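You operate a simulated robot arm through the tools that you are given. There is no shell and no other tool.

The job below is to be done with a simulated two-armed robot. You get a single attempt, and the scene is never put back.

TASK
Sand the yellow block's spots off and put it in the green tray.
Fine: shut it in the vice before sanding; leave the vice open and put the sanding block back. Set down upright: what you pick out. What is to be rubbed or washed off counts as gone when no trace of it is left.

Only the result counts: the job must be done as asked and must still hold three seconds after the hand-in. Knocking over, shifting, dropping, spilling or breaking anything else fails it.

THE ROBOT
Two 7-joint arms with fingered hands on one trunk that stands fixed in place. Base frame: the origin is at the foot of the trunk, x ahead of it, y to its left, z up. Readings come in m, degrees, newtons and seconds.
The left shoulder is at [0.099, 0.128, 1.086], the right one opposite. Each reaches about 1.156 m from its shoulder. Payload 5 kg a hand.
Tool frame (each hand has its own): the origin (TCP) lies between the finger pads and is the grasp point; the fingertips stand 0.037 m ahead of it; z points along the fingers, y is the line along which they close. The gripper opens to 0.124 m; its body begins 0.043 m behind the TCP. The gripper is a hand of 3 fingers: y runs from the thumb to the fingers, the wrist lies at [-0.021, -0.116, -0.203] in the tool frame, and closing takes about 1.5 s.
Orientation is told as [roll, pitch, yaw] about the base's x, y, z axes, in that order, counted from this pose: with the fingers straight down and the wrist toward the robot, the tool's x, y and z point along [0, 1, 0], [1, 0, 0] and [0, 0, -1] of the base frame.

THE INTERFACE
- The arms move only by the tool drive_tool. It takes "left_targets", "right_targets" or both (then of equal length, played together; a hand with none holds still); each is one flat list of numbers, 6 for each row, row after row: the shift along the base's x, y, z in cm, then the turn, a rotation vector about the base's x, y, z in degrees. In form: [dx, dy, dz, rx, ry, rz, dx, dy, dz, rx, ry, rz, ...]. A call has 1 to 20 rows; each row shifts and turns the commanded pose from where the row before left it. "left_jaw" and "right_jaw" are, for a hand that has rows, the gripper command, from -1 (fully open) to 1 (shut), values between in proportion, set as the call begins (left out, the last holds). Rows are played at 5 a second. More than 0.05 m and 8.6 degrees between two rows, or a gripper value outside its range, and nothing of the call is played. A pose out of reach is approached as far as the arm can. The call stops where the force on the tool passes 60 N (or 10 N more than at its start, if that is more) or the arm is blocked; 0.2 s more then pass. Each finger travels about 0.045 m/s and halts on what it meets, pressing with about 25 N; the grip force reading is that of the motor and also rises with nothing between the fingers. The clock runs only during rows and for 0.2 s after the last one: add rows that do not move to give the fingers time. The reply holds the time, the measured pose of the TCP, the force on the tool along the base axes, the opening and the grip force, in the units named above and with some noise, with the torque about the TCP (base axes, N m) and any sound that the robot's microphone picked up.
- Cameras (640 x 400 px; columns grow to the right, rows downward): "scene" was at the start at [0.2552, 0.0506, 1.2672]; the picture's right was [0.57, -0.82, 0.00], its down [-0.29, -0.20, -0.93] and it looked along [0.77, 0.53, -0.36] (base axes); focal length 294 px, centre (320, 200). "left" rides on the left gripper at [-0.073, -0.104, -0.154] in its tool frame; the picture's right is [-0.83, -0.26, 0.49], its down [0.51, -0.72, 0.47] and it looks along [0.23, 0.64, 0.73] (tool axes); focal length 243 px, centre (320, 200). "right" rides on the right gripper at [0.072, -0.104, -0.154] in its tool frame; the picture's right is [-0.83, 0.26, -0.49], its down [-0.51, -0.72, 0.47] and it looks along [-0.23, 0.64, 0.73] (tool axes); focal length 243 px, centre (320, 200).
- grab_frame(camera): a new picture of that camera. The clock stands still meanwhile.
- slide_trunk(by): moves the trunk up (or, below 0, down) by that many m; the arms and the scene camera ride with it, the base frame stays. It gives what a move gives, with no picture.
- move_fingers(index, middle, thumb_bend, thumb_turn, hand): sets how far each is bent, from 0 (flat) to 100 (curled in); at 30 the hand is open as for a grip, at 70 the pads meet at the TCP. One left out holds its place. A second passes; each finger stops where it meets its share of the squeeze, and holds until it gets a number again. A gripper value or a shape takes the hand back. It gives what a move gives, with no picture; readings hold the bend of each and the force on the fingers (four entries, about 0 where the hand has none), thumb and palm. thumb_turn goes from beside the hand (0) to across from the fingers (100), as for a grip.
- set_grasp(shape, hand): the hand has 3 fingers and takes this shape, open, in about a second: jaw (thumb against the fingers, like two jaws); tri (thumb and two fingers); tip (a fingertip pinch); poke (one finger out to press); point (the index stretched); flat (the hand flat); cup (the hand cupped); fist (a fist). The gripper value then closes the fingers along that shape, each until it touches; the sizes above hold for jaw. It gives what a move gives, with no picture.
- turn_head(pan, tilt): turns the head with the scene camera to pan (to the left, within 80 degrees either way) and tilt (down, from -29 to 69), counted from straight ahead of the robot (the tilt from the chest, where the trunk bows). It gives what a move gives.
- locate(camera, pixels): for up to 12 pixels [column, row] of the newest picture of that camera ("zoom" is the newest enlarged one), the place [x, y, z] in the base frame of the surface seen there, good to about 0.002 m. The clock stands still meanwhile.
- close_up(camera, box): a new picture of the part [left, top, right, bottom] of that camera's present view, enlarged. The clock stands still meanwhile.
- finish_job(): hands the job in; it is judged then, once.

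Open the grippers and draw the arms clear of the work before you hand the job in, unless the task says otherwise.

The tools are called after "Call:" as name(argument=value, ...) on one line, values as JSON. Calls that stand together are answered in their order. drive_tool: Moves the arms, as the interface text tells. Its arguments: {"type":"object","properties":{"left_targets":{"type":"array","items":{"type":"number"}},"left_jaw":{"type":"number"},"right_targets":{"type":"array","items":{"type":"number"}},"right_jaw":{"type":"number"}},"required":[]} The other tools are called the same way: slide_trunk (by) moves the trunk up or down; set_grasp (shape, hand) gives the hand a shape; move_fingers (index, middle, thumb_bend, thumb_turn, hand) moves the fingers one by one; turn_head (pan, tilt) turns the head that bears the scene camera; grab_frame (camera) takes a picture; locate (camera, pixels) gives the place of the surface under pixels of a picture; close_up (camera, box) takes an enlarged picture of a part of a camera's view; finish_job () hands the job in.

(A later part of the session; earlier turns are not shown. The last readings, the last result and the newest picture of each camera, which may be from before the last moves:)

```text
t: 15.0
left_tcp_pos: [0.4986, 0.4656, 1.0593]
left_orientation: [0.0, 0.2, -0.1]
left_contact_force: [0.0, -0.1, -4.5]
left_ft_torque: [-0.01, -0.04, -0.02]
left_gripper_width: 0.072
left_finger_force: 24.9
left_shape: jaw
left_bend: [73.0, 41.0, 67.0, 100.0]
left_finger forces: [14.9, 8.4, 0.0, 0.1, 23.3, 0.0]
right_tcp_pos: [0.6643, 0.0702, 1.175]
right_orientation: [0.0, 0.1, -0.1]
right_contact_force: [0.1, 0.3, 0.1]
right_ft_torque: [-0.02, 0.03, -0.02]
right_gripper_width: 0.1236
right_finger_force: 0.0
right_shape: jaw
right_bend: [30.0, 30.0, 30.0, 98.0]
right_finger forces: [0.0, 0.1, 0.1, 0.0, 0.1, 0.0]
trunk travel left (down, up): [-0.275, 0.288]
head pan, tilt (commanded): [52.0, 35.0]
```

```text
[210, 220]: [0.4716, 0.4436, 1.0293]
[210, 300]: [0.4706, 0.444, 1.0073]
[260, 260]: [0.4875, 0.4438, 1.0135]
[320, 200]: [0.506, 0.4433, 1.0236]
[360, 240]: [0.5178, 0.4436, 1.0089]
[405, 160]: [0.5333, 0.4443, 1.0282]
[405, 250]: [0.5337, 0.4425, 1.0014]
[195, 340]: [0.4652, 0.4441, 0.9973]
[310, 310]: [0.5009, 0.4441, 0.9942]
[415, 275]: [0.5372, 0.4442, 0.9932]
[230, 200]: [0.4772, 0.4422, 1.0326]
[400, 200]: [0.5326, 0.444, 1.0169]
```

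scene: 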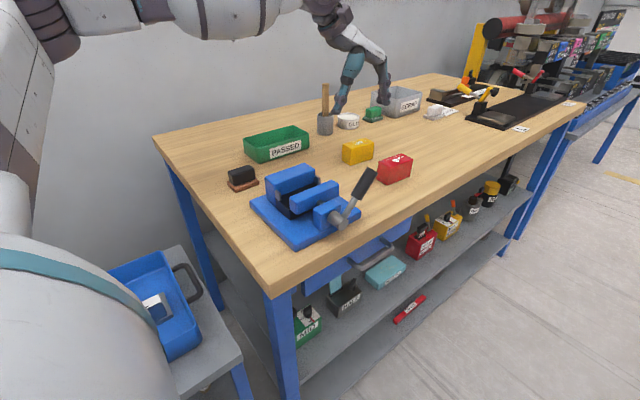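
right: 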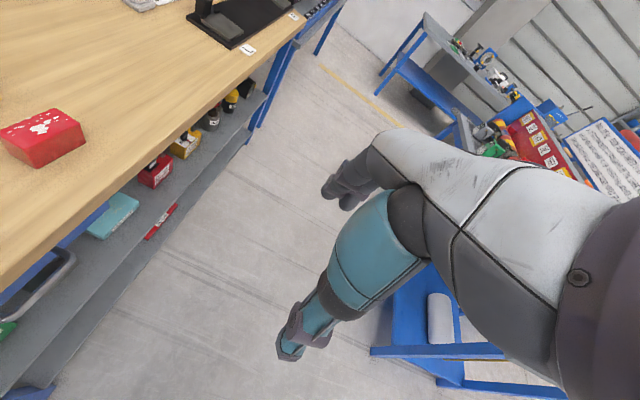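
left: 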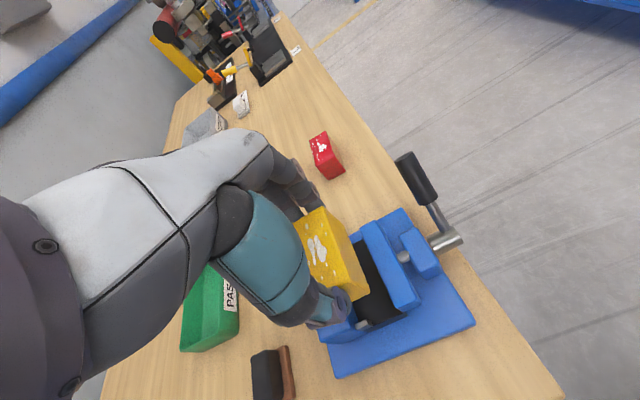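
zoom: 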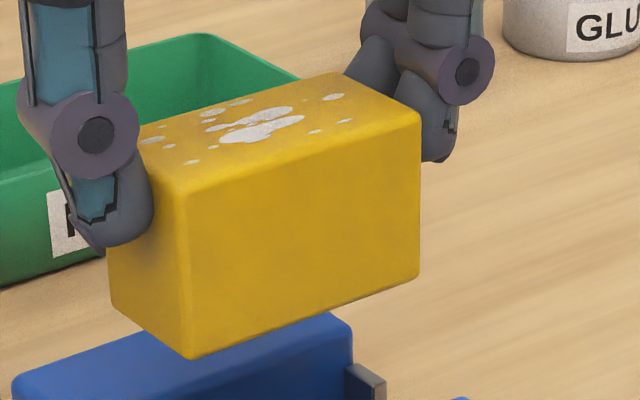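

The block's −y face is at y=0.4438, yaw 0, x from 0.462 to 0.538, bottom at 0.991. I'll shift +0.57 cm in y and +0.1 cm in x, and descend to just above the vice floor.

Call:
drive_tool(left_targets=[0.1, 0.57, -1, 0, 0, 0, 0, 0, -2, 0, 0, 0, 0, 0, -1.5, 0, 0, 0, 0, 0, -1, 0, 0, 0, 0, 0, -0.6, 0, 0, 0, 0, 0, 0, 0, 0, 0])

Call:
close_up(camera="scene", box=[250, 130, 370, 220])

Call:
locate(camera="zoom", pixels=[[200, 190], [300, 150], [195, 165], [165, 190], [345, 150]])

```text
t: 16.4
left_tcp_pos: [0.5002, 0.4655, 1.0021]
left_orientation: [0.1, -0.1, -0.1]
left_contact_force: [3.9, -26.4, 21.2]
left_ft_torque: [-0.64, -0.13, -0.37]
left_gripper_width: 0.0718
left_finger_force: 25.0
left_shape: jaw
left_bend: [73.0, 40.0, 69.0, 97.0]
left_finger forces: [16.2, 9.9, 0.1, 0.0, 23.7, 0.0]
right_tcp_pos: [0.6622, 0.0652, 1.1764]
right_orientation: [0.2, -0.1, 0.0]
right_contact_force: [0.2, -1.3, 0.7]
right_ft_torque: [0.02, 0.02, 0.0]
right_gripper_width: 0.1235
right_finger_force: 0.1
right_shape: jaw
right_bend: [30.0, 30.0, 30.0, 98.0]
right_finger forces: [0.0, 0.0, 0.0, 0.0, 0.1, 0.0]
trunk travel left (down, up): [-0.275, 0.288]
head pan, tilt (commanded): [52.0, 35.0]
```

```text
4.44 times, centred on (310, 175) of scene
```

zoom: 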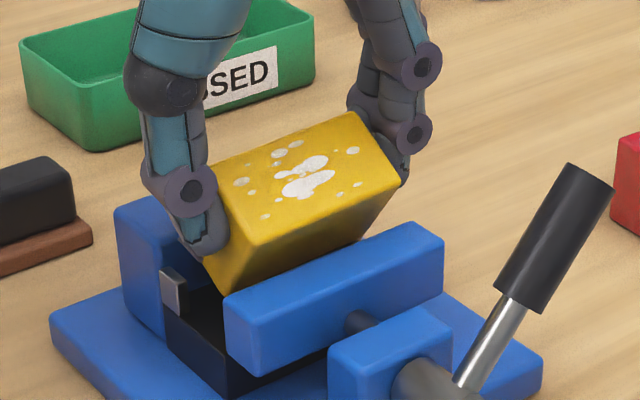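

```text
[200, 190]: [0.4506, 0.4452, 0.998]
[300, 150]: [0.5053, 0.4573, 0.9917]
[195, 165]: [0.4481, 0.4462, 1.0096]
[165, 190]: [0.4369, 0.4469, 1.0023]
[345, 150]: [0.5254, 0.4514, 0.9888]
```

Contact: −26 N in y and +21 N in z, and the block has tilted in the grip. I'll look closely before moving.

Call:
close_up(camera="scene", box=[270, 145, 350, 205])

Call:
close_up(camera="left", box=[260, 160, 420, 340])

```text
6.67 times, centred on (310, 175) of scene
```

zoom: 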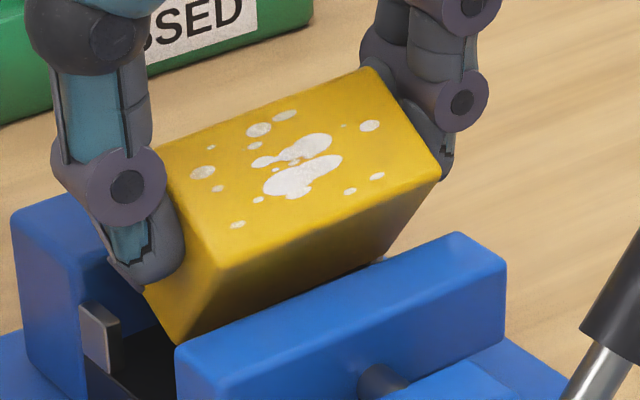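

```text
2.22 times, centred on (340, 250) of left
```

zoom: 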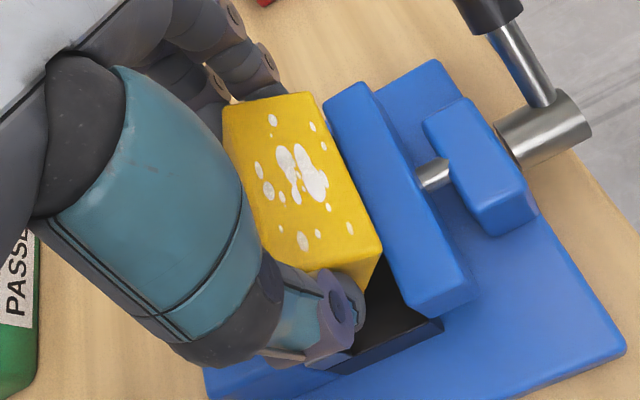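

The top has leaned toward −y; probably the index finger (on the +y side) struck the fixed jaw's edge. I'll raise back up and inspect.

Call:
drive_tool(left_targets=[0, -0.5, 1, 0, 0, 0, 0, 0, 2, 0, 0, 0, 0, 0, 2, 0, 0, 0, 0, 0, 2, 0, 0, 0, 0, 0, 0, 0, 0, 0])

Call:
close_up(camera="scene", box=[260, 100, 360, 180])

Call:
close_up(camera="left", box=[260, 160, 420, 340])

```text
t: 17.6
left_tcp_pos: [0.5026, 0.4662, 1.0687]
left_orientation: [-0.1, 0.1, -0.1]
left_contact_force: [0.4, -0.3, -4.1]
left_ft_torque: [0.02, 0.02, 0.05]
left_gripper_width: 0.0713
left_finger_force: 24.4
left_shape: jaw
left_bend: [73.0, 40.0, 68.0, 99.0]
left_finger forces: [14.9, 9.7, 0.1, 0.0, 24.7, 0.1]
right_tcp_pos: [0.6634, 0.0703, 1.1759]
right_orientation: [0.0, -0.1, 0.0]
right_contact_force: [-0.1, -0.2, -0.6]
right_ft_torque: [0.0, 0.04, -0.03]
right_gripper_width: 0.1234
right_finger_force: 0.3
right_shape: jaw
right_bend: [30.0, 30.0, 30.0, 98.0]
right_finger forces: [0.1, 0.1, 0.0, 0.0, 0.0, 0.0]
trunk travel left (down, up): [-0.275, 0.288]
head pan, tilt (commanded): [52.0, 35.0]
```

```text
5.00 times, centred on (310, 140) of scene
```

zoom: 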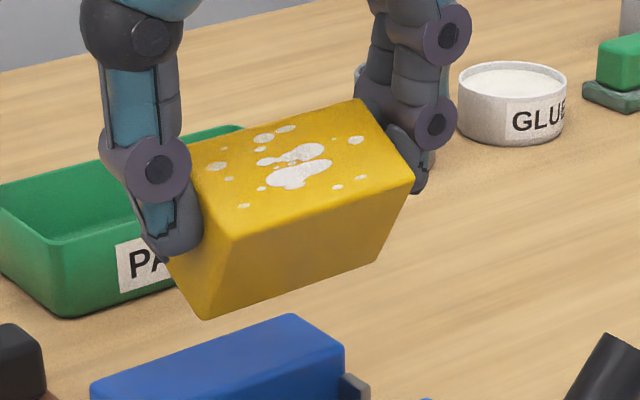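

```text
2.22 times, centred on (340, 250) of left
```

zoom: 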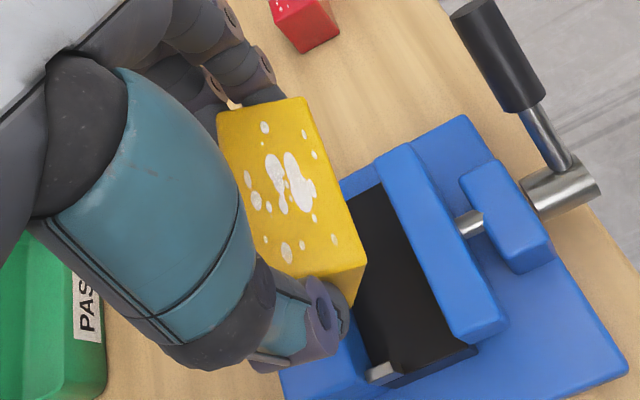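

Re-checking my numbers: the block is actually ~0.0395 wide (not 0.035), so my +y shift drove it onto the fixed jaw. I'll measure the tilt on its top and front faces so I can level it by turning the hand.

Call:
locate(camera="zoom", pixels=[[355, 108], [300, 130], [240, 222], [330, 200], [395, 170], [215, 260], [215, 300], [300, 230], [300, 280], [370, 250], [385, 200], [220, 150]])

```text
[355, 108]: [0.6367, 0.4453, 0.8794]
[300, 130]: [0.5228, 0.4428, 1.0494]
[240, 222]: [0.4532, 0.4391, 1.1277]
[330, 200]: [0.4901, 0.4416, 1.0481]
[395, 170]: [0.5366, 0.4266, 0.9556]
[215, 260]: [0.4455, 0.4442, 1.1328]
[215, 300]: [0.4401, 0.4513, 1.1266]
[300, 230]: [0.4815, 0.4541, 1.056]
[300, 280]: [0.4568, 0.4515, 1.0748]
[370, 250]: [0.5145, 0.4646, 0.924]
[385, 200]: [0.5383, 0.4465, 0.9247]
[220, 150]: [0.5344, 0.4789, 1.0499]
```

Those points applied to the left enlargement; I'll retake the scene enlargement and locate on it.

Call:
close_up(camera="scene", box=[260, 100, 360, 180])

Call:
locate(camera="zoom", pixels=[[345, 112], [300, 130], [240, 222], [330, 200], [395, 170], [215, 270], [215, 310], [300, 230], [300, 280], [370, 250], [385, 200], [220, 150]])

```text
5.00 times, centred on (310, 140) of scene
```

zoom: 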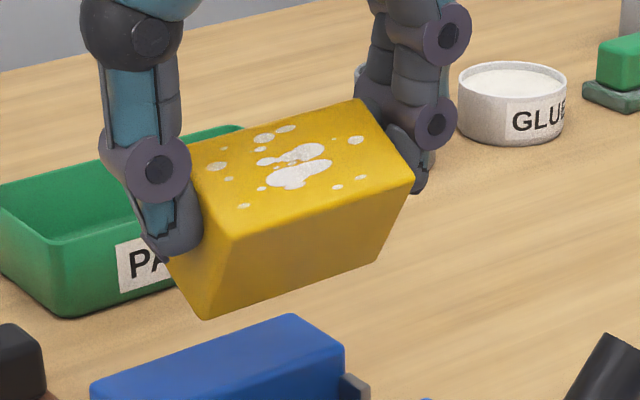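

```text
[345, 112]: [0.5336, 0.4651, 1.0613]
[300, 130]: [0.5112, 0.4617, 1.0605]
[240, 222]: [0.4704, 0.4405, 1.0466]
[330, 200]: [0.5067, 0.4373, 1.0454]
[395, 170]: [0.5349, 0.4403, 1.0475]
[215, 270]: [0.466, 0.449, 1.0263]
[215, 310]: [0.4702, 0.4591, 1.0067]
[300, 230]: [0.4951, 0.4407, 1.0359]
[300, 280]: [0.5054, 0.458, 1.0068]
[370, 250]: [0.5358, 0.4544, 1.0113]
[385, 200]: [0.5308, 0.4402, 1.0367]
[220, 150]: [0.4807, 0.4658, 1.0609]
```

Tilt is ≈30.5° about x. I'll carry the block back to its free spot on the table while turning the hand −30.5° about x, so that the block becomes level, then check.

Call:
drive_tool(left_targets=[4.08, 1.94, 0, -5.08, 0, 0, 4.08, 1.94, 0, -5.08, 0, 0, 4.08, 1.94, 0, -5.08, 0, 0, 4.08, 1.94, 0, -5.08, 0, 0, 4.08, 1.94, 0, -5.08, 0, 0, 4.08, 1.94, 0, -5.08, 0, 0, 0, 0, 0, 0, 0, 0])

Call:
close_up(camera="scene", box=[310, 80, 410, 170])

Call:
locate(camera="zoom", pixels=[[250, 200], [320, 180], [250, 250], [320, 230], [220, 160], [300, 130], [200, 220], [360, 150]])

```text
t: 19.2
left_tcp_pos: [0.7487, 0.5831, 1.0658]
left_orientation: [-30.6, 0.0, -0.2]
left_contact_force: [-0.1, 0.6, -4.8]
left_ft_torque: [-0.02, -0.02, 0.0]
left_gripper_width: 0.0713
left_finger_force: 25.3
left_shape: jaw
left_bend: [73.0, 40.0, 68.0, 100.0]
left_finger forces: [14.9, 9.5, 0.0, 0.0, 24.7, 0.1]
right_tcp_pos: [0.6637, 0.072, 1.1735]
right_orientation: [-0.2, 0.0, 0.0]
right_contact_force: [-0.3, 0.2, 0.3]
right_ft_torque: [-0.02, 0.01, -0.01]
right_gripper_width: 0.1238
right_finger_force: 0.0
right_shape: jaw
right_bend: [30.0, 30.0, 30.0, 98.0]
right_finger forces: [0.0, 0.0, 0.1, 0.1, 0.0, 0.1]
trunk travel left (down, up): [-0.275, 0.288]
head pan, tilt (commanded): [52.0, 35.0]
```

```text
4.44 times, centred on (360, 125) of scene
```

zoom: 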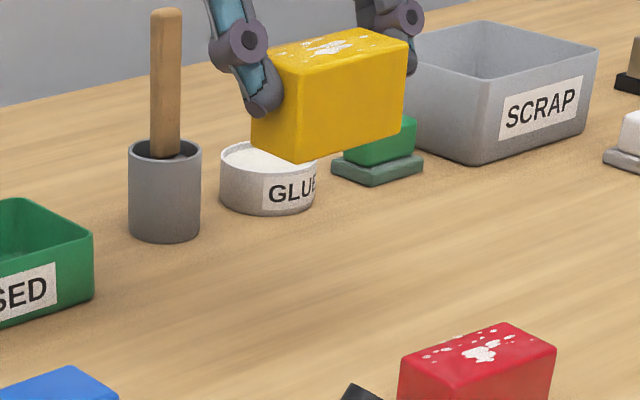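

```text
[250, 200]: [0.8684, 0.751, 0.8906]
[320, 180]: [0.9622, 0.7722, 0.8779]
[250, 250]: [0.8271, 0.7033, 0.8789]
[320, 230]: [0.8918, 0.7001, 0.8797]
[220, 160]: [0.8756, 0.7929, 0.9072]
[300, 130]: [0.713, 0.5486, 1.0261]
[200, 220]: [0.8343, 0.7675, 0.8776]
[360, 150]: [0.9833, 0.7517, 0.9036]
```

The block now looks level. I'll verify its front face and bottom edge.

Call:
locate(camera="zoom", pixels=[[310, 90], [305, 150], [390, 70], [385, 125], [350, 110], [270, 130], [285, 155], [400, 130], [300, 60], [380, 40], [290, 158], [340, 45]])

```text
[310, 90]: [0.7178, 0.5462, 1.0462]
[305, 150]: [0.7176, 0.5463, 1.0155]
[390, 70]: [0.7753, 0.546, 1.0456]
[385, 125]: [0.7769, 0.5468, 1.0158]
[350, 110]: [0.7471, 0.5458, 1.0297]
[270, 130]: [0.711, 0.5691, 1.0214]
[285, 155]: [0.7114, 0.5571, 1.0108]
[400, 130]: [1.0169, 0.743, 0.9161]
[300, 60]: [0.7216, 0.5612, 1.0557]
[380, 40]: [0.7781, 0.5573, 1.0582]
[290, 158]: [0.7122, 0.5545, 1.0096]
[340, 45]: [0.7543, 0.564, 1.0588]
```

Level and front face at y=0.546, bottom ≈1.007. Lowering to just touching the table.

Call:
drive_tool(left_targets=[0, 0, -4, 0, 0, 0, 0, 0, -4, 0, 0, 0, 0, 0, -3, 0, 0, 0, 0, 0, -1.2, 0, 0, 0, 0, 0, -0.4, 0, 0, 0, 0, 0, 0, 0, 0, 0])

Call:
close_up(camera="scene", box=[320, 100, 400, 180])

Call:
locate(camera="zoom", pixels=[[250, 350], [340, 320], [320, 240], [250, 250], [300, 200]])

```text
t: 20.6
left_tcp_pos: [0.7449, 0.5801, 0.942]
left_orientation: [-30.4, 0.0, -0.1]
left_contact_force: [-0.4, 0.3, -3.5]
left_ft_torque: [0.08, -0.02, 0.0]
left_gripper_width: 0.0713
left_finger_force: 25.1
left_shape: jaw
left_bend: [73.0, 40.0, 68.0, 100.0]
left_finger forces: [15.0, 9.4, 0.0, 0.1, 24.6, 0.0]
right_tcp_pos: [0.6637, 0.0702, 1.1763]
right_orientation: [0.0, 0.0, 0.0]
right_contact_force: [0.5, 0.3, -0.5]
right_ft_torque: [0.0, -0.03, 0.0]
right_gripper_width: 0.1238
right_finger_force: 0.0
right_shape: jaw
right_bend: [30.0, 30.0, 30.0, 98.0]
right_finger forces: [0.0, 0.0, 0.0, 0.1, 0.1, 0.0]
trunk travel left (down, up): [-0.275, 0.288]
head pan, tilt (commanded): [52.0, 35.0]
```

```text
5.00 times, centred on (360, 140) of scene
```

zoom: 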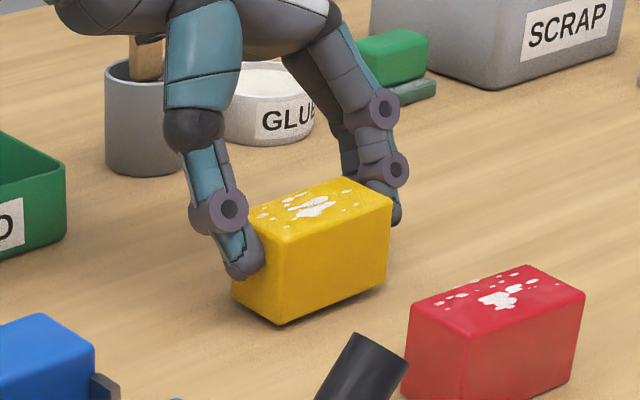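

```text
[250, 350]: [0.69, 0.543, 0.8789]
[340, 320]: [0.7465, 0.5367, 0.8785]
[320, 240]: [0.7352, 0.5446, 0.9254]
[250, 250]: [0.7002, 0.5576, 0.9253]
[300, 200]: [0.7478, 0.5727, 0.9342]
```

About 4 mm left to the table. Lower 0.4 cm more and then open the hand.

Call:
drive_tool(left_targets=[0, 0, -0.2, 0, 0, 0, 0, 0, -0.2, 0, 0, 0, 0, 0, 0, 0, 0, 0])

Call:
close_up(camera="scene", box=[320, 100, 400, 180])

Call:
locate(camera="zoom", pixels=[[300, 205], [340, 190], [320, 200]])

```text
t: 21.4
left_tcp_pos: [0.7451, 0.5808, 0.9383]
left_orientation: [-30.5, 0.0, -0.1]
left_contact_force: [-0.2, 0.3, -3.9]
left_ft_torque: [0.02, 0.01, 0.01]
left_gripper_width: 0.0711
left_finger_force: 24.7
left_shape: jaw
left_bend: [73.0, 40.0, 68.0, 100.0]
left_finger forces: [14.9, 9.4, 0.0, 0.0, 24.7, 0.0]
right_tcp_pos: [0.6636, 0.07, 1.1754]
right_orientation: [-0.1, 0.1, 0.0]
right_contact_force: [-0.2, 0.3, 0.0]
right_ft_torque: [0.0, -0.03, 0.01]
right_gripper_width: 0.1237
right_finger_force: 0.1
right_shape: jaw
right_bend: [30.0, 30.0, 30.0, 98.0]
right_finger forces: [0.0, 0.1, 0.0, 0.0, 0.0, 0.1]
trunk travel left (down, up): [-0.275, 0.288]
head pan, tilt (commanded): [52.0, 35.0]
```

```text
5.00 times, centred on (360, 140) of scene
```

zoom: 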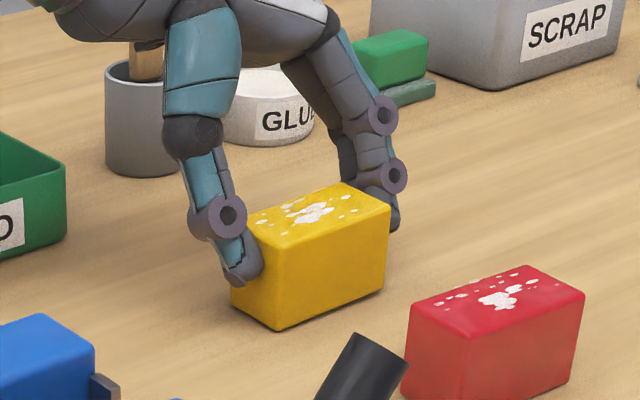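

```text
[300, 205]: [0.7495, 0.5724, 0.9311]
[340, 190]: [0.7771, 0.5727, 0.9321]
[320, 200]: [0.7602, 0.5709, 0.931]
```

About 1 mm left. I'll lower 0.15 cm, then open and wait, then rise straight up while un-tilting the hand.

Call:
drive_tool(left_targets=[0, 0, -0.15, 0, 0, 0, 0, 0, 0, 0, 0, 0])

Call:
drive_tool(left_targets=[0, 0, 0, 0, 0, 0, 0, 0, 0, 0, 0, 0, 0, 0, 0, 0, 0, 0, 0, 0, 0, 0, 0, 0, 0, 0, 0, 0, 0, 0, 0, 0, 0, 0, 0, 0, 0, 0, 0, 0, 0, 0, 0, 0, 0, 0, 0, 0], left_jaw=-1)

Call:
close_up(camera="scene", box=[320, 100, 400, 180])

Call:
locate(camera="zoom", pixels=[[300, 205], [340, 190], [260, 220], [380, 200], [280, 245], [275, 325], [382, 290], [330, 270], [240, 290], [300, 250], [360, 230], [145, 70]])

```text
t: 22.0
left_tcp_pos: [0.7457, 0.5811, 0.9384]
left_orientation: [-30.5, -0.1, 0.0]
left_contact_force: [-0.7, 0.9, 0.4]
left_ft_torque: [0.01, 0.11, -0.04]
left_gripper_width: 0.071
left_finger_force: 25.0
left_shape: jaw
left_bend: [73.0, 40.0, 68.0, 100.0]
left_finger forces: [15.1, 9.5, 0.0, 0.1, 24.7, 0.0]
right_tcp_pos: [0.6633, 0.0688, 1.1762]
right_orientation: [0.0, 0.0, 0.0]
right_contact_force: [0.5, 0.0, 0.7]
right_ft_torque: [0.0, -0.05, 0.02]
right_gripper_width: 0.1235
right_finger_force: 0.0
right_shape: jaw
right_bend: [30.0, 30.0, 30.0, 98.0]
right_finger forces: [0.0, 0.0, 0.1, 0.0, 0.1, 0.1]
trunk travel left (down, up): [-0.275, 0.288]
head pan, tilt (commanded): [52.0, 35.0]
```

```text
t: 23.8
left_tcp_pos: [0.7448, 0.5816, 0.9374]
left_orientation: [-30.6, 0.1, -0.1]
left_contact_force: [0.1, 0.5, -0.6]
left_ft_torque: [-0.02, -0.03, 0.01]
left_gripper_width: 0.1236
left_finger_force: 0.1
left_shape: jaw
left_bend: [30.0, 30.0, 30.0, 98.0]
left_finger forces: [0.0, 0.0, 0.1, 0.0, 0.0, 0.1]
right_tcp_pos: [0.6635, 0.0697, 1.1754]
right_orientation: [0.0, 0.0, 0.0]
right_contact_force: [-0.5, 0.7, -0.3]
right_ft_torque: [0.02, 0.01, 0.01]
right_gripper_width: 0.1236
right_finger_force: 0.1
right_shape: jaw
right_bend: [30.0, 30.0, 30.0, 98.0]
right_finger forces: [0.1, 0.0, 0.1, 0.1, 0.0, 0.0]
trunk travel left (down, up): [-0.275, 0.288]
head pan, tilt (commanded): [52.0, 35.0]
```

```text
5.00 times, centred on (360, 140) of scene
```

zoom: 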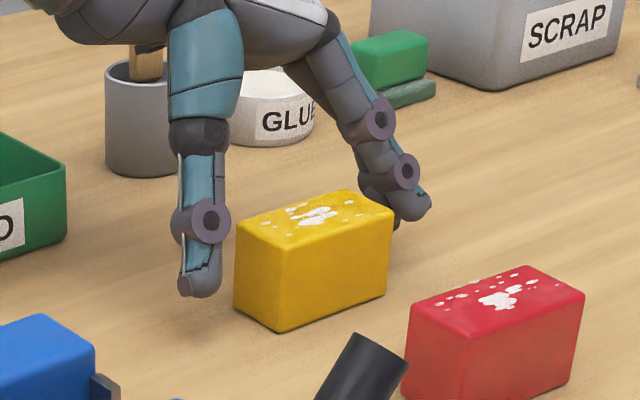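

```text
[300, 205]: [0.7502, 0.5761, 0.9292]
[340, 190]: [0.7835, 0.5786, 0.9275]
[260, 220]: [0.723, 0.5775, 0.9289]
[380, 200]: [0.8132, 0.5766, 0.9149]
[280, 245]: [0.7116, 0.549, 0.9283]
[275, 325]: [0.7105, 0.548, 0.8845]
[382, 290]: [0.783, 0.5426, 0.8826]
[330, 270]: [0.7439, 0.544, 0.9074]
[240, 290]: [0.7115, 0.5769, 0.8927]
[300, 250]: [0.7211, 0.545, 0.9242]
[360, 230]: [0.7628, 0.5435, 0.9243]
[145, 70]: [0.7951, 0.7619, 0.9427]
```

The block stands upright on the table, yaw ≈ −2°, centre ≈ (0.7485, 0.5635). I'll raise the hand straight up, un-tilt it, and position it over the block for a regrip.

Call:
drive_tool(left_targets=[0, 0, 4, 0, 0, 0, 0, 0, 4, 0, 0, 0, 0, 0, 3, 7.6, 0, 0, 0, -0.4, 0, 7.6, 0, 0, 0.2, -0.8, 0, 7.6, 0, 0, 0.2, -0.7, 0, 7.7, 0, -2, 0, 0, 0, 0, 0, 0])

Call:
close_up(camera="left", box=[310, 230, 430, 330])

Call:
grab_frame(camera="scene")

```text
t: 25.4
left_tcp_pos: [0.7495, 0.562, 1.0474]
left_orientation: [0.1, 0.2, -2.0]
left_contact_force: [0.0, 0.7, -0.1]
left_ft_torque: [-0.01, 0.01, 0.01]
left_gripper_width: 0.1239
left_finger_force: 0.1
left_shape: jaw
left_bend: [30.0, 30.0, 30.0, 98.0]
left_finger forces: [0.0, 0.0, 0.1, 0.0, 0.0, 0.0]
right_tcp_pos: [0.6626, 0.0701, 1.1753]
right_orientation: [0.0, 0.0, 0.0]
right_contact_force: [-0.1, 1.1, 0.6]
right_ft_torque: [-0.01, -0.01, -0.03]
right_gripper_width: 0.1237
right_finger_force: 0.0
right_shape: jaw
right_bend: [30.0, 30.0, 30.0, 98.0]
right_finger forces: [0.0, 0.1, 0.1, 0.1, 0.1, 0.0]
trunk travel left (down, up): [-0.275, 0.288]
head pan, tilt (commanded): [52.0, 35.0]
```

```text
4.00 times, centred on (370, 280) of left
```

zoom: 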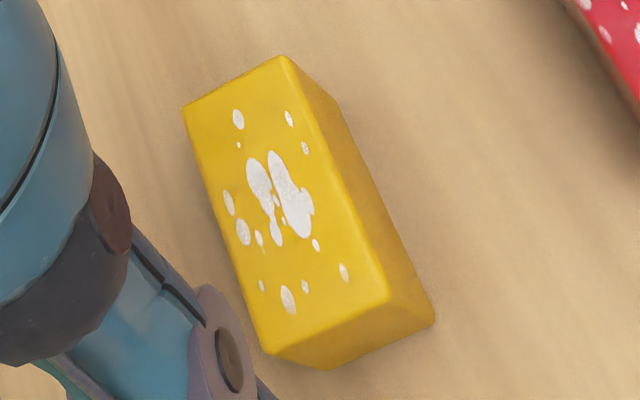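

```text
taken
```

scene: 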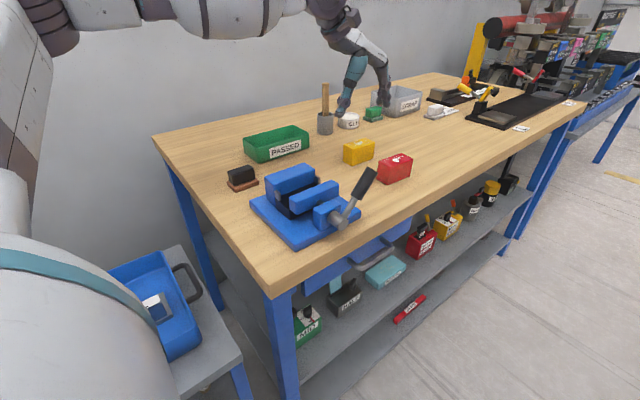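

Call:
close_up(camera="left", box=[310, 230, 430, 330])

Call:
locate(camera="zoom", pixels=[[188, 108], [281, 61], [383, 294], [268, 343], [320, 95], [350, 120], [400, 230], [420, 270], [432, 318], [340, 355], [380, 320], [300, 348]])

```text
4.00 times, centred on (370, 280) of left
```

zoom: 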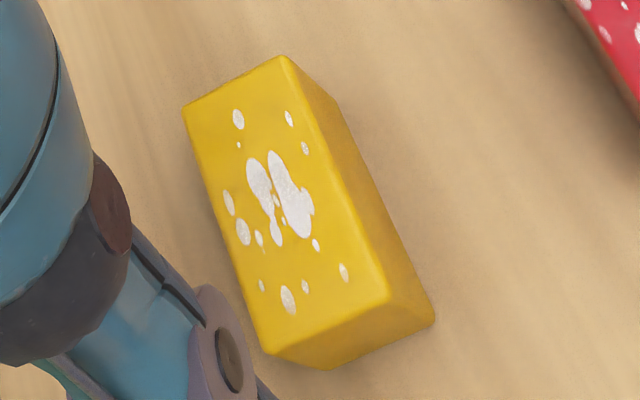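

```text
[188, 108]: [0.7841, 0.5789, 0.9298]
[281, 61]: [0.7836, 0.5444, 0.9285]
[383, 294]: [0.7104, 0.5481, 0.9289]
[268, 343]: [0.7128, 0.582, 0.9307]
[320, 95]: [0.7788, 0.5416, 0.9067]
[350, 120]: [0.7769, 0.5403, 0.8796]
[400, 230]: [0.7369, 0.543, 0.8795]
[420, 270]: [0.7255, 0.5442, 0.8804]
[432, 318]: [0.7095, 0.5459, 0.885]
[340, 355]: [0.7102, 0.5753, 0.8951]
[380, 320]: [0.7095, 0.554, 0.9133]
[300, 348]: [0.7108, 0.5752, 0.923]
```

Block centre (0.748, 0.5635), yaw −2.7°. Descending to TCP z=0.948 and gripping.

Call:
drive_tool(left_targets=[-0.15, 0.1, -3, 0, 0, -0.6, 0, 0, -3, 0, 0, 0, 0, 0, -2.9, 0, 0, 0, 0, 0, -1, 0, 0, 0, 0, 0, 0, 0, 0, 0])

Call:
drive_tool(left_targets=[0, 0, 0, 0, 0, 0, 0, 0, 0, 0, 0, 0, 0, 0, 0, 0, 0, 0, 0, 0, 0, 0, 0, 0, 0, 0, 0, 0, 0, 0, 0, 0, 0, 0, 0, 0, 0, 0, 0, 0, 0, 0, 0, 0, 0, 0, 0, 0, 0, 0, 0, 0, 0, 0], left_jaw=1)

Call:
close_up(camera="scene", box=[320, 100, 400, 180])

```text
t: 26.6
left_tcp_pos: [0.7495, 0.5631, 0.9499]
left_orientation: [0.1, 0.2, -2.7]
left_contact_force: [-0.4, -0.5, 0.0]
left_ft_torque: [-0.01, 0.03, -0.01]
left_gripper_width: 0.1237
left_finger_force: 0.0
left_shape: jaw
left_bend: [30.0, 30.0, 30.0, 98.0]
left_finger forces: [0.0, 0.0, 0.0, 0.0, 0.0, 0.1]
right_tcp_pos: [0.6623, 0.0703, 1.175]
right_orientation: [-0.1, 0.1, 0.0]
right_contact_force: [1.1, -0.5, 0.3]
right_ft_torque: [0.04, 0.03, 0.0]
right_gripper_width: 0.124
right_finger_force: 0.0
right_shape: jaw
right_bend: [30.0, 30.0, 30.0, 98.0]
right_finger forces: [0.0, 0.0, 0.1, 0.0, 0.1, 0.0]
trunk travel left (down, up): [-0.275, 0.288]
head pan, tilt (commanded): [52.0, 35.0]
```

```text
t: 28.6
left_tcp_pos: [0.749, 0.5625, 0.9499]
left_orientation: [0.0, 0.1, -2.7]
left_contact_force: [-0.2, 0.3, -0.5]
left_ft_torque: [0.0, -0.04, -0.01]
left_gripper_width: 0.0721
left_finger_force: 24.8
left_shape: jaw
left_bend: [73.0, 41.0, 66.0, 100.0]
left_finger forces: [14.6, 8.1, 0.0, 0.0, 22.8, 0.0]
right_tcp_pos: [0.6626, 0.0704, 1.1762]
right_orientation: [-0.1, 0.1, 0.1]
right_contact_force: [0.0, 0.0, 0.6]
right_ft_torque: [0.0, 0.0, 0.02]
right_gripper_width: 0.1237
right_finger_force: 0.1
right_shape: jaw
right_bend: [30.0, 30.0, 30.0, 98.0]
right_finger forces: [0.0, 0.0, 0.0, 0.0, 0.1, 0.0]
trunk travel left (down, up): [-0.275, 0.288]
head pan, tilt (commanded): [52.0, 35.0]
```

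```text
5.00 times, centred on (360, 140) of scene
```

zoom: 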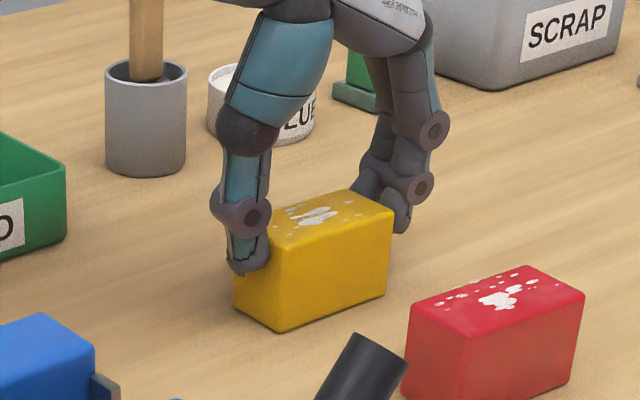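

Same firm grip. I lift and carry it over the vice, aiming for the middle of the jaw gap (y≈0.461).

Call:
drive_tool(left_targets=[0, 0, 1, 0, 0, 0, 0, 0, 4, 0, 0, 0, 0, 0, 4, 0, 0, 0, -4.12, -1.69, 0.3, 0, 0, 0.45, -4.12, -1.69, 0.3, 0, 0, 0.45, -4.12, -1.69, 0.3, 0, 0, 0.45, -4.12, -1.69, 0.3, 0, 0, 0.45, -4.12, -1.69, 0.3, 0, 0, 0.45, -4.12, -1.69, 0.3, 0, 0, 0.45, 0, 0, 0, 0, 0, 0])

Call:
close_up(camera="scene", box=[260, 110, 360, 190])

Call:
locate(camera="zoom", pixels=[[230, 180], [230, 230], [300, 150], [300, 200], [370, 140], [370, 190], [200, 210], [300, 120], [300, 110], [195, 230], [330, 90], [210, 265]])

```text
t: 30.8
left_tcp_pos: [0.5014, 0.4608, 1.0551]
left_orientation: [0.1, 0.2, -0.1]
left_contact_force: [-0.4, 0.4, -4.3]
left_ft_torque: [0.0, 0.01, 0.03]
left_gripper_width: 0.0719
left_finger_force: 24.7
left_shape: jaw
left_bend: [73.0, 41.0, 66.0, 100.0]
left_finger forces: [15.0, 8.4, 0.0, 0.0, 23.3, 0.0]
right_tcp_pos: [0.663, 0.07, 1.1762]
right_orientation: [-0.1, -0.1, 0.0]
right_contact_force: [-0.2, 0.1, -0.4]
right_ft_torque: [-0.01, 0.0, 0.0]
right_gripper_width: 0.1237
right_finger_force: 0.1
right_shape: jaw
right_bend: [30.0, 30.0, 30.0, 98.0]
right_finger forces: [0.2, 0.0, 0.1, 0.0, 0.0, 0.0]
trunk travel left (down, up): [-0.275, 0.288]
head pan, tilt (commanded): [52.0, 35.0]
```

```text
5.00 times, centred on (310, 150) of scene
```

zoom: 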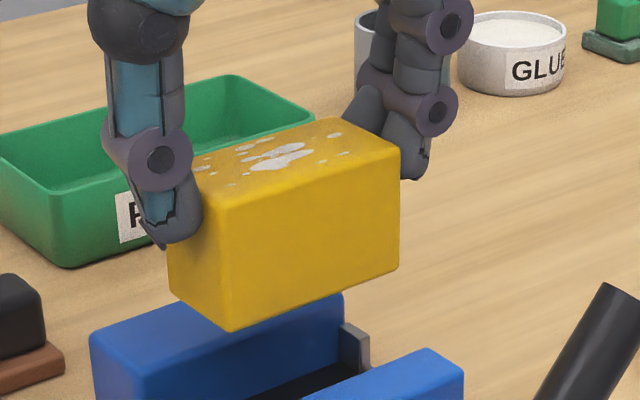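

```text
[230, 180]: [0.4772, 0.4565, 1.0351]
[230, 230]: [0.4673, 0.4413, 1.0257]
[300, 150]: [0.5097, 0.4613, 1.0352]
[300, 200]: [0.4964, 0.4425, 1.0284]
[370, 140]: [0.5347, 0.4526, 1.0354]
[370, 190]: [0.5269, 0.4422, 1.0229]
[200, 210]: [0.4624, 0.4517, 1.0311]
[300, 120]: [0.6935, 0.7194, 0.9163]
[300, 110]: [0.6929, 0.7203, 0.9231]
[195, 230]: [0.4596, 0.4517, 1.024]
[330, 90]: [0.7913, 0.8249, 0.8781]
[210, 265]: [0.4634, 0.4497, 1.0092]
```

The block's y range is 0.442–0.4815 in the 0.4345–0.488 gap and x 0.463–0.538 between the stops – well centred. Descending.

Call:
drive_tool(left_targets=[0, 0, -1.5, 0, 0, 0, 0, 0, -1.5, 0, 0, 0, 0, 0, -1.2, 0, 0, 0, 0, 0, -1, 0, 0, 0, 0, 0, -0.5, 0, 0, 0, 0, 0, 0, 0, 0, 0])

Call:
close_up(camera="scene", box=[260, 130, 360, 210])

Call:
locate(camera="zoom", pixels=[[230, 205], [300, 180], [370, 160], [250, 250], [300, 235], [370, 200], [200, 260]])

```text
t: 32.2
left_tcp_pos: [0.5012, 0.4619, 0.9992]
left_orientation: [-0.1, 0.0, 0.0]
left_contact_force: [-1.1, -0.2, -3.2]
left_ft_torque: [0.01, 0.03, -0.05]
left_gripper_width: 0.0719
left_finger_force: 24.9
left_shape: jaw
left_bend: [73.0, 41.0, 66.0, 100.0]
left_finger forces: [15.1, 8.3, 0.0, 0.0, 23.3, 0.0]
right_tcp_pos: [0.6622, 0.07, 1.1747]
right_orientation: [0.0, 0.1, -0.1]
right_contact_force: [0.2, -0.7, -0.9]
right_ft_torque: [0.01, 0.04, 0.02]
right_gripper_width: 0.1238
right_finger_force: 0.0
right_shape: jaw
right_bend: [30.0, 30.0, 30.0, 98.0]
right_finger forces: [0.0, 0.1, 0.0, 0.1, 0.0, 0.1]
trunk travel left (down, up): [-0.275, 0.288]
head pan, tilt (commanded): [52.0, 35.0]
```

```text
5.00 times, centred on (310, 170) of scene
```

zoom: 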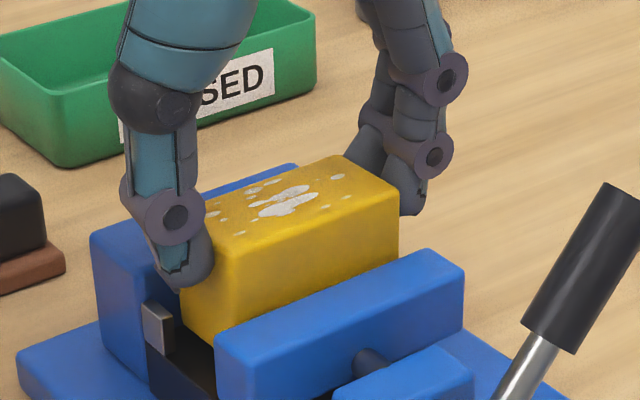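

```text
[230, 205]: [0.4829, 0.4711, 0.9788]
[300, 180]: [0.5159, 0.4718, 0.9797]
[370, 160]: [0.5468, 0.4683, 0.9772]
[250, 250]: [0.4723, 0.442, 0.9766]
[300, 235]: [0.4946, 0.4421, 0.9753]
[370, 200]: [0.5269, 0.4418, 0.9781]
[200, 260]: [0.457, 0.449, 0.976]
```

The block went in cleanly, top now 0.979 – about 3 mm above the floor seat. Lowering gently.

Call:
drive_tool(left_targets=[0, 0, -0.15, 0, 0, 0, 0, 0, -0.1, 0, 0, 0, 0, 0, -0.1, 0, 0, 0, 0, 0, 0, 0, 0, 0])

Call:
close_up(camera="scene", box=[260, 130, 360, 210])

Call:
locate(camera="zoom", pixels=[[230, 210], [300, 185], [340, 165], [320, 210]])

```text
t: 33.2
left_tcp_pos: [0.5004, 0.4624, 0.9959]
left_orientation: [0.0, 0.1, 0.0]
left_contact_force: [-0.1, -0.9, -4.1]
left_ft_torque: [0.0, -0.05, -0.02]
left_gripper_width: 0.0721
left_finger_force: 25.0
left_shape: jaw
left_bend: [73.0, 41.0, 66.0, 100.0]
left_finger forces: [15.0, 8.3, 0.0, 0.1, 23.3, 0.0]
right_tcp_pos: [0.6632, 0.0707, 1.1767]
right_orientation: [0.0, 0.0, 0.0]
right_contact_force: [-0.7, -0.1, 0.6]
right_ft_torque: [0.0, -0.01, -0.01]
right_gripper_width: 0.1238
right_finger_force: 0.0
right_shape: jaw
right_bend: [30.0, 30.0, 30.0, 98.0]
right_finger forces: [0.0, 0.0, 0.0, 0.0, 0.0, 0.1]
trunk travel left (down, up): [-0.275, 0.288]
head pan, tilt (commanded): [52.0, 35.0]
```

```text
5.00 times, centred on (310, 170) of scene
```

zoom: 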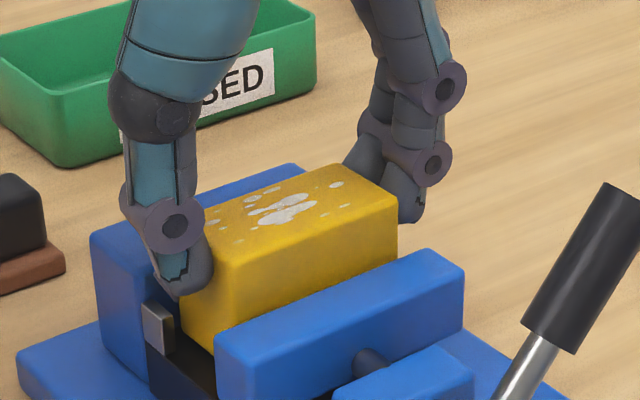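

```text
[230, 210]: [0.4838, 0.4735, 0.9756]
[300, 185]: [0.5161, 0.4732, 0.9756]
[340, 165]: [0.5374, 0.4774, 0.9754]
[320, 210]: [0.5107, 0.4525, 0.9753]
```

Top at 0.9755, practically seated though the weight is still on the hand. One more mm, then open in place.

Call:
drive_tool(left_targets=[0, 0, -0.1, 0, 0, 0, 0, 0, -0.05, 0, 0, 0, 0, 0, 0, 0, 0, 0])

Call:
drive_tool(left_targets=[0, 0, 0, 0, 0, 0, 0, 0, 0, 0, 0, 0, 0, 0, 0, 0, 0, 0, 0, 0, 0, 0, 0, 0, 0, 0, 0, 0, 0, 0, 0, 0, 0, 0, 0, 0, 0, 0, 0, 0, 0, 0, 0, 0, 0, 0, 0, 0], left_jaw=-1)

Call:
close_up(camera="scene", box=[260, 130, 360, 210])

Call:
locate(camera="zoom", pixels=[[230, 210], [300, 185], [340, 165], [320, 210], [250, 280], [370, 230]])

```text
t: 34.0
left_tcp_pos: [0.5007, 0.4625, 0.9957]
left_orientation: [0.0, 0.1, 0.0]
left_contact_force: [-0.3, 0.5, -2.6]
left_ft_torque: [0.03, 0.01, 0.03]
left_gripper_width: 0.0717
left_finger_force: 24.8
left_shape: jaw
left_bend: [73.0, 41.0, 66.0, 100.0]
left_finger forces: [14.9, 8.3, 0.0, 0.0, 23.3, 0.1]
right_tcp_pos: [0.6636, 0.0697, 1.1755]
right_orientation: [0.0, 0.0, -0.1]
right_contact_force: [0.0, -0.3, 0.5]
right_ft_torque: [0.02, -0.03, 0.01]
right_gripper_width: 0.1236
right_finger_force: 0.1
right_shape: jaw
right_bend: [30.0, 30.0, 30.0, 98.0]
right_finger forces: [0.0, 0.1, 0.1, 0.0, 0.0, 0.0]
trunk travel left (down, up): [-0.275, 0.288]
head pan, tilt (commanded): [52.0, 35.0]
```

```text
t: 35.8
left_tcp_pos: [0.5002, 0.4619, 0.995]
left_orientation: [-0.1, 0.1, 0.0]
left_contact_force: [0.1, -0.3, 0.3]
left_ft_torque: [-0.03, -0.01, 0.0]
left_gripper_width: 0.1239
left_finger_force: 0.0
left_shape: jaw
left_bend: [30.0, 30.0, 30.0, 98.0]
left_finger forces: [0.0, 0.0, 0.0, 0.0, 0.1, 0.1]
right_tcp_pos: [0.6626, 0.0697, 1.1751]
right_orientation: [0.0, -0.1, 0.0]
right_contact_force: [0.7, -0.3, 0.1]
right_ft_torque: [0.02, -0.03, 0.04]
right_gripper_width: 0.1237
right_finger_force: 0.1
right_shape: jaw
right_bend: [30.0, 30.0, 30.0, 98.0]
right_finger forces: [0.1, 0.0, 0.0, 0.1, 0.1, 0.0]
trunk travel left (down, up): [-0.275, 0.288]
head pan, tilt (commanded): [52.0, 35.0]
```

```text
5.00 times, centred on (310, 170) of scene
```

zoom: 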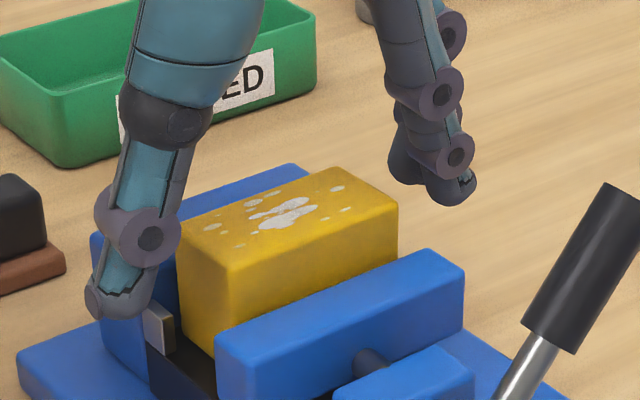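

```text
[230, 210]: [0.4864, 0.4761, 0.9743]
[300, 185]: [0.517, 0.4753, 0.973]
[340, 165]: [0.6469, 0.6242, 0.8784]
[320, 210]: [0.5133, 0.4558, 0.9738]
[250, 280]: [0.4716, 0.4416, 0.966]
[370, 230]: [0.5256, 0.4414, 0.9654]
```

The block is seated upright in the vice between the stops. I'll lift the left hand away and move it off to the left to leave room for the right hand at the lever.

Call:
drive_tool(left_targets=[0, 0, 3, 0, 0, 0, 0, 0, 4.5, 0, 0, 0, 0, 0, 4.5, 0, 0, 0, 0, 3, 3.5, 0, 0, 0, 0, 4, 2.5, 0, 0, 0, 0, 4.5, 2, 0, 0, 0, 0, 4.5, 2, 0, 0, 0, 0, 4.5, 1, 0, 0, 0, 0, 0, 0, 0, 0, 0])

Call:
close_up(camera="scene", box=[230, 120, 390, 240])

Call:
locate(camera="zoom", pixels=[[540, 190], [570, 200], [590, 210], [500, 290], [535, 310], [485, 340], [465, 370], [450, 390], [440, 380], [560, 250], [430, 370], [545, 200]])

Call:
grab_frame(camera="right")

```text
t: 37.8
left_tcp_pos: [0.5002, 0.6666, 1.2259]
left_orientation: [0.0, 0.1, -0.1]
left_contact_force: [-0.3, -0.3, 0.4]
left_ft_torque: [0.01, 0.02, 0.0]
left_gripper_width: 0.1238
left_finger_force: 0.0
left_shape: jaw
left_bend: [30.0, 30.0, 30.0, 98.0]
left_finger forces: [0.1, 0.1, 0.1, 0.0, 0.1, 0.0]
right_tcp_pos: [0.6613, 0.0701, 1.1753]
right_orientation: [0.1, 0.0, 0.0]
right_contact_force: [0.0, -0.3, 0.6]
right_ft_torque: [0.01, -0.05, -0.03]
right_gripper_width: 0.1237
right_finger_force: 0.2
right_shape: jaw
right_bend: [30.0, 30.0, 30.0, 98.0]
right_finger forces: [0.0, 0.1, 0.0, 0.1, 0.0, 0.1]
trunk travel left (down, up): [-0.275, 0.288]
head pan, tilt (commanded): [52.0, 35.0]
```

```text
3.33 times, centred on (310, 180) of scene
```

zoom: 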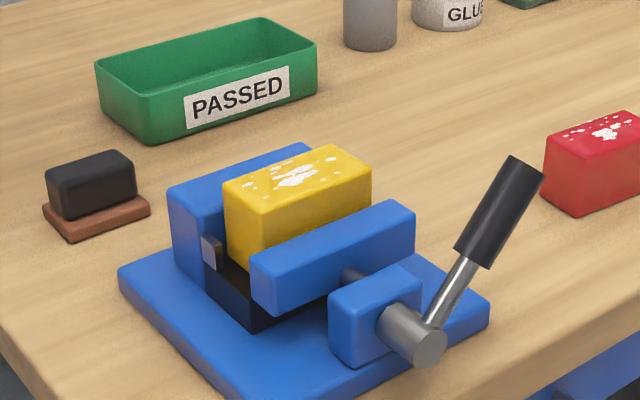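

```text
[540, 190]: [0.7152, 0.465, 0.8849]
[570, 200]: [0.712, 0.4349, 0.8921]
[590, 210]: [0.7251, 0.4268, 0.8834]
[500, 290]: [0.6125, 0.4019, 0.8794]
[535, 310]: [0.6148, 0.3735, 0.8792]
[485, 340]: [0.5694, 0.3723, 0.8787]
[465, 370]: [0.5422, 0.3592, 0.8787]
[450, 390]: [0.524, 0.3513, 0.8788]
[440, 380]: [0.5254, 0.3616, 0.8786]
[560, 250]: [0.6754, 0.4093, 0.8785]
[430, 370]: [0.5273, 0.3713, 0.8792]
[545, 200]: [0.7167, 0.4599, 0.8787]
```

```text
taken
```

right: 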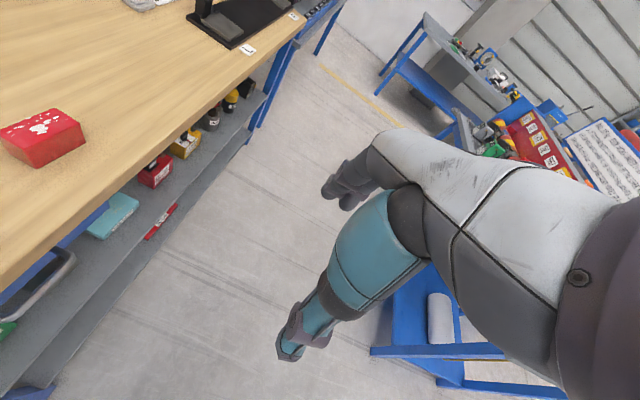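

The block stands well in the vice. Now I'll pin the lever's geometry with points on its black handle and silver rod.

Call:
locate(camera="zoom", pixels=[[515, 165], [530, 175], [500, 205], [515, 212], [470, 245], [485, 255], [450, 285], [440, 310], [430, 345], [410, 320], [538, 182], [395, 330]])

```text
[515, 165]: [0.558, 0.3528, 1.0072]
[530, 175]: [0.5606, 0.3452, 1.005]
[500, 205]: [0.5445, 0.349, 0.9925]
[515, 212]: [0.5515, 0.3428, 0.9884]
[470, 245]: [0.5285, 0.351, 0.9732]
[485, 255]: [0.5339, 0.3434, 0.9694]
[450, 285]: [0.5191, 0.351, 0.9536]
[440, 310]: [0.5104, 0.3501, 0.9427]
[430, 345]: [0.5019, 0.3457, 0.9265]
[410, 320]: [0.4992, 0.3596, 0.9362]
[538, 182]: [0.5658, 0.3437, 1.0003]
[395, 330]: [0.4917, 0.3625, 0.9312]
```

Lever: pivot ≈ (0.500, 0.93), handle r≈0.05–0.10 leaning ~40° toward +x, in plane y≈0.354. Let me check where the left arm is before moving the right hand in.

Call:
grab_frame(camera="scene")

Call:
grab_frame(camera="left")

```text
taken
```

scene: 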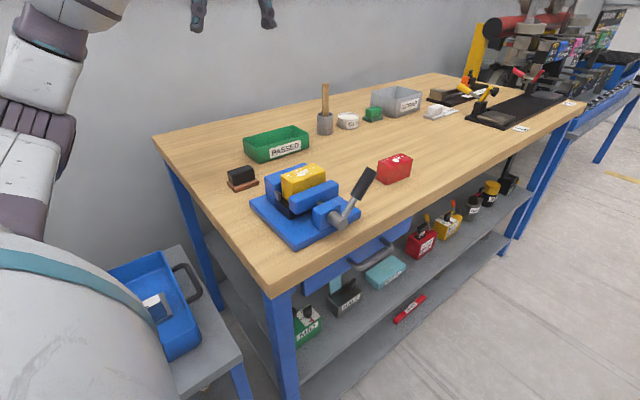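

```text
taken
```

left: 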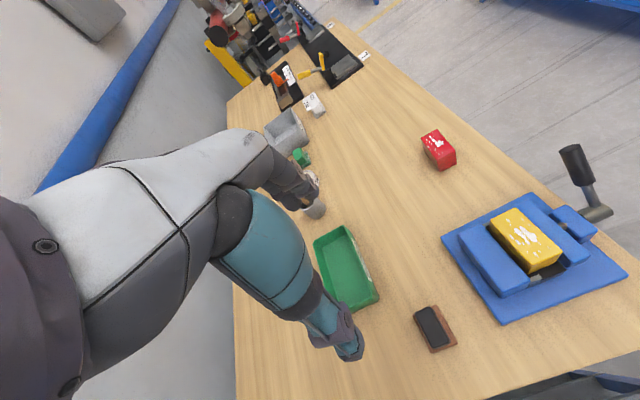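

The left arm is well to the left. I'll bring the right hand over the lever, above its tip.

Call:
drive_tool(right_targets=[-1.58, 4.0, -0.3, 0, 0, 0, -1.58, 4.0, -0.3, 0, 0, 0, -1.58, 4.0, -0.4, 0, 0, 0, -1.58, 4.0, -1, 0, 0, 0, -1.58, 4.0, -1.5, 0, 0, 0, -1.58, 4.0, -2, 0, 0, 0, -1.58, 4.4, -2, 0, 0, 0, 0, 0, 0, 0, 0, 0], right_jaw=-1)

Call:
grab_frame(camera="right")

Call:
close_up(camera="scene", box=[230, 100, 430, 240])

```text
refused: row 7 steps farther than a row can; nothing moved
```

```text
taken
```

right: 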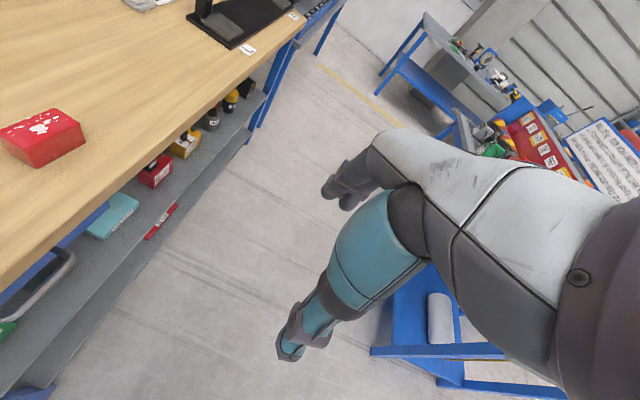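

```text
2.86 times, centred on (330, 170) of scene
```

zoom: 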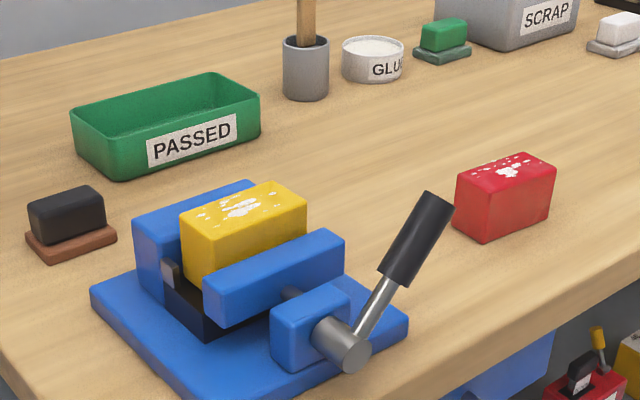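

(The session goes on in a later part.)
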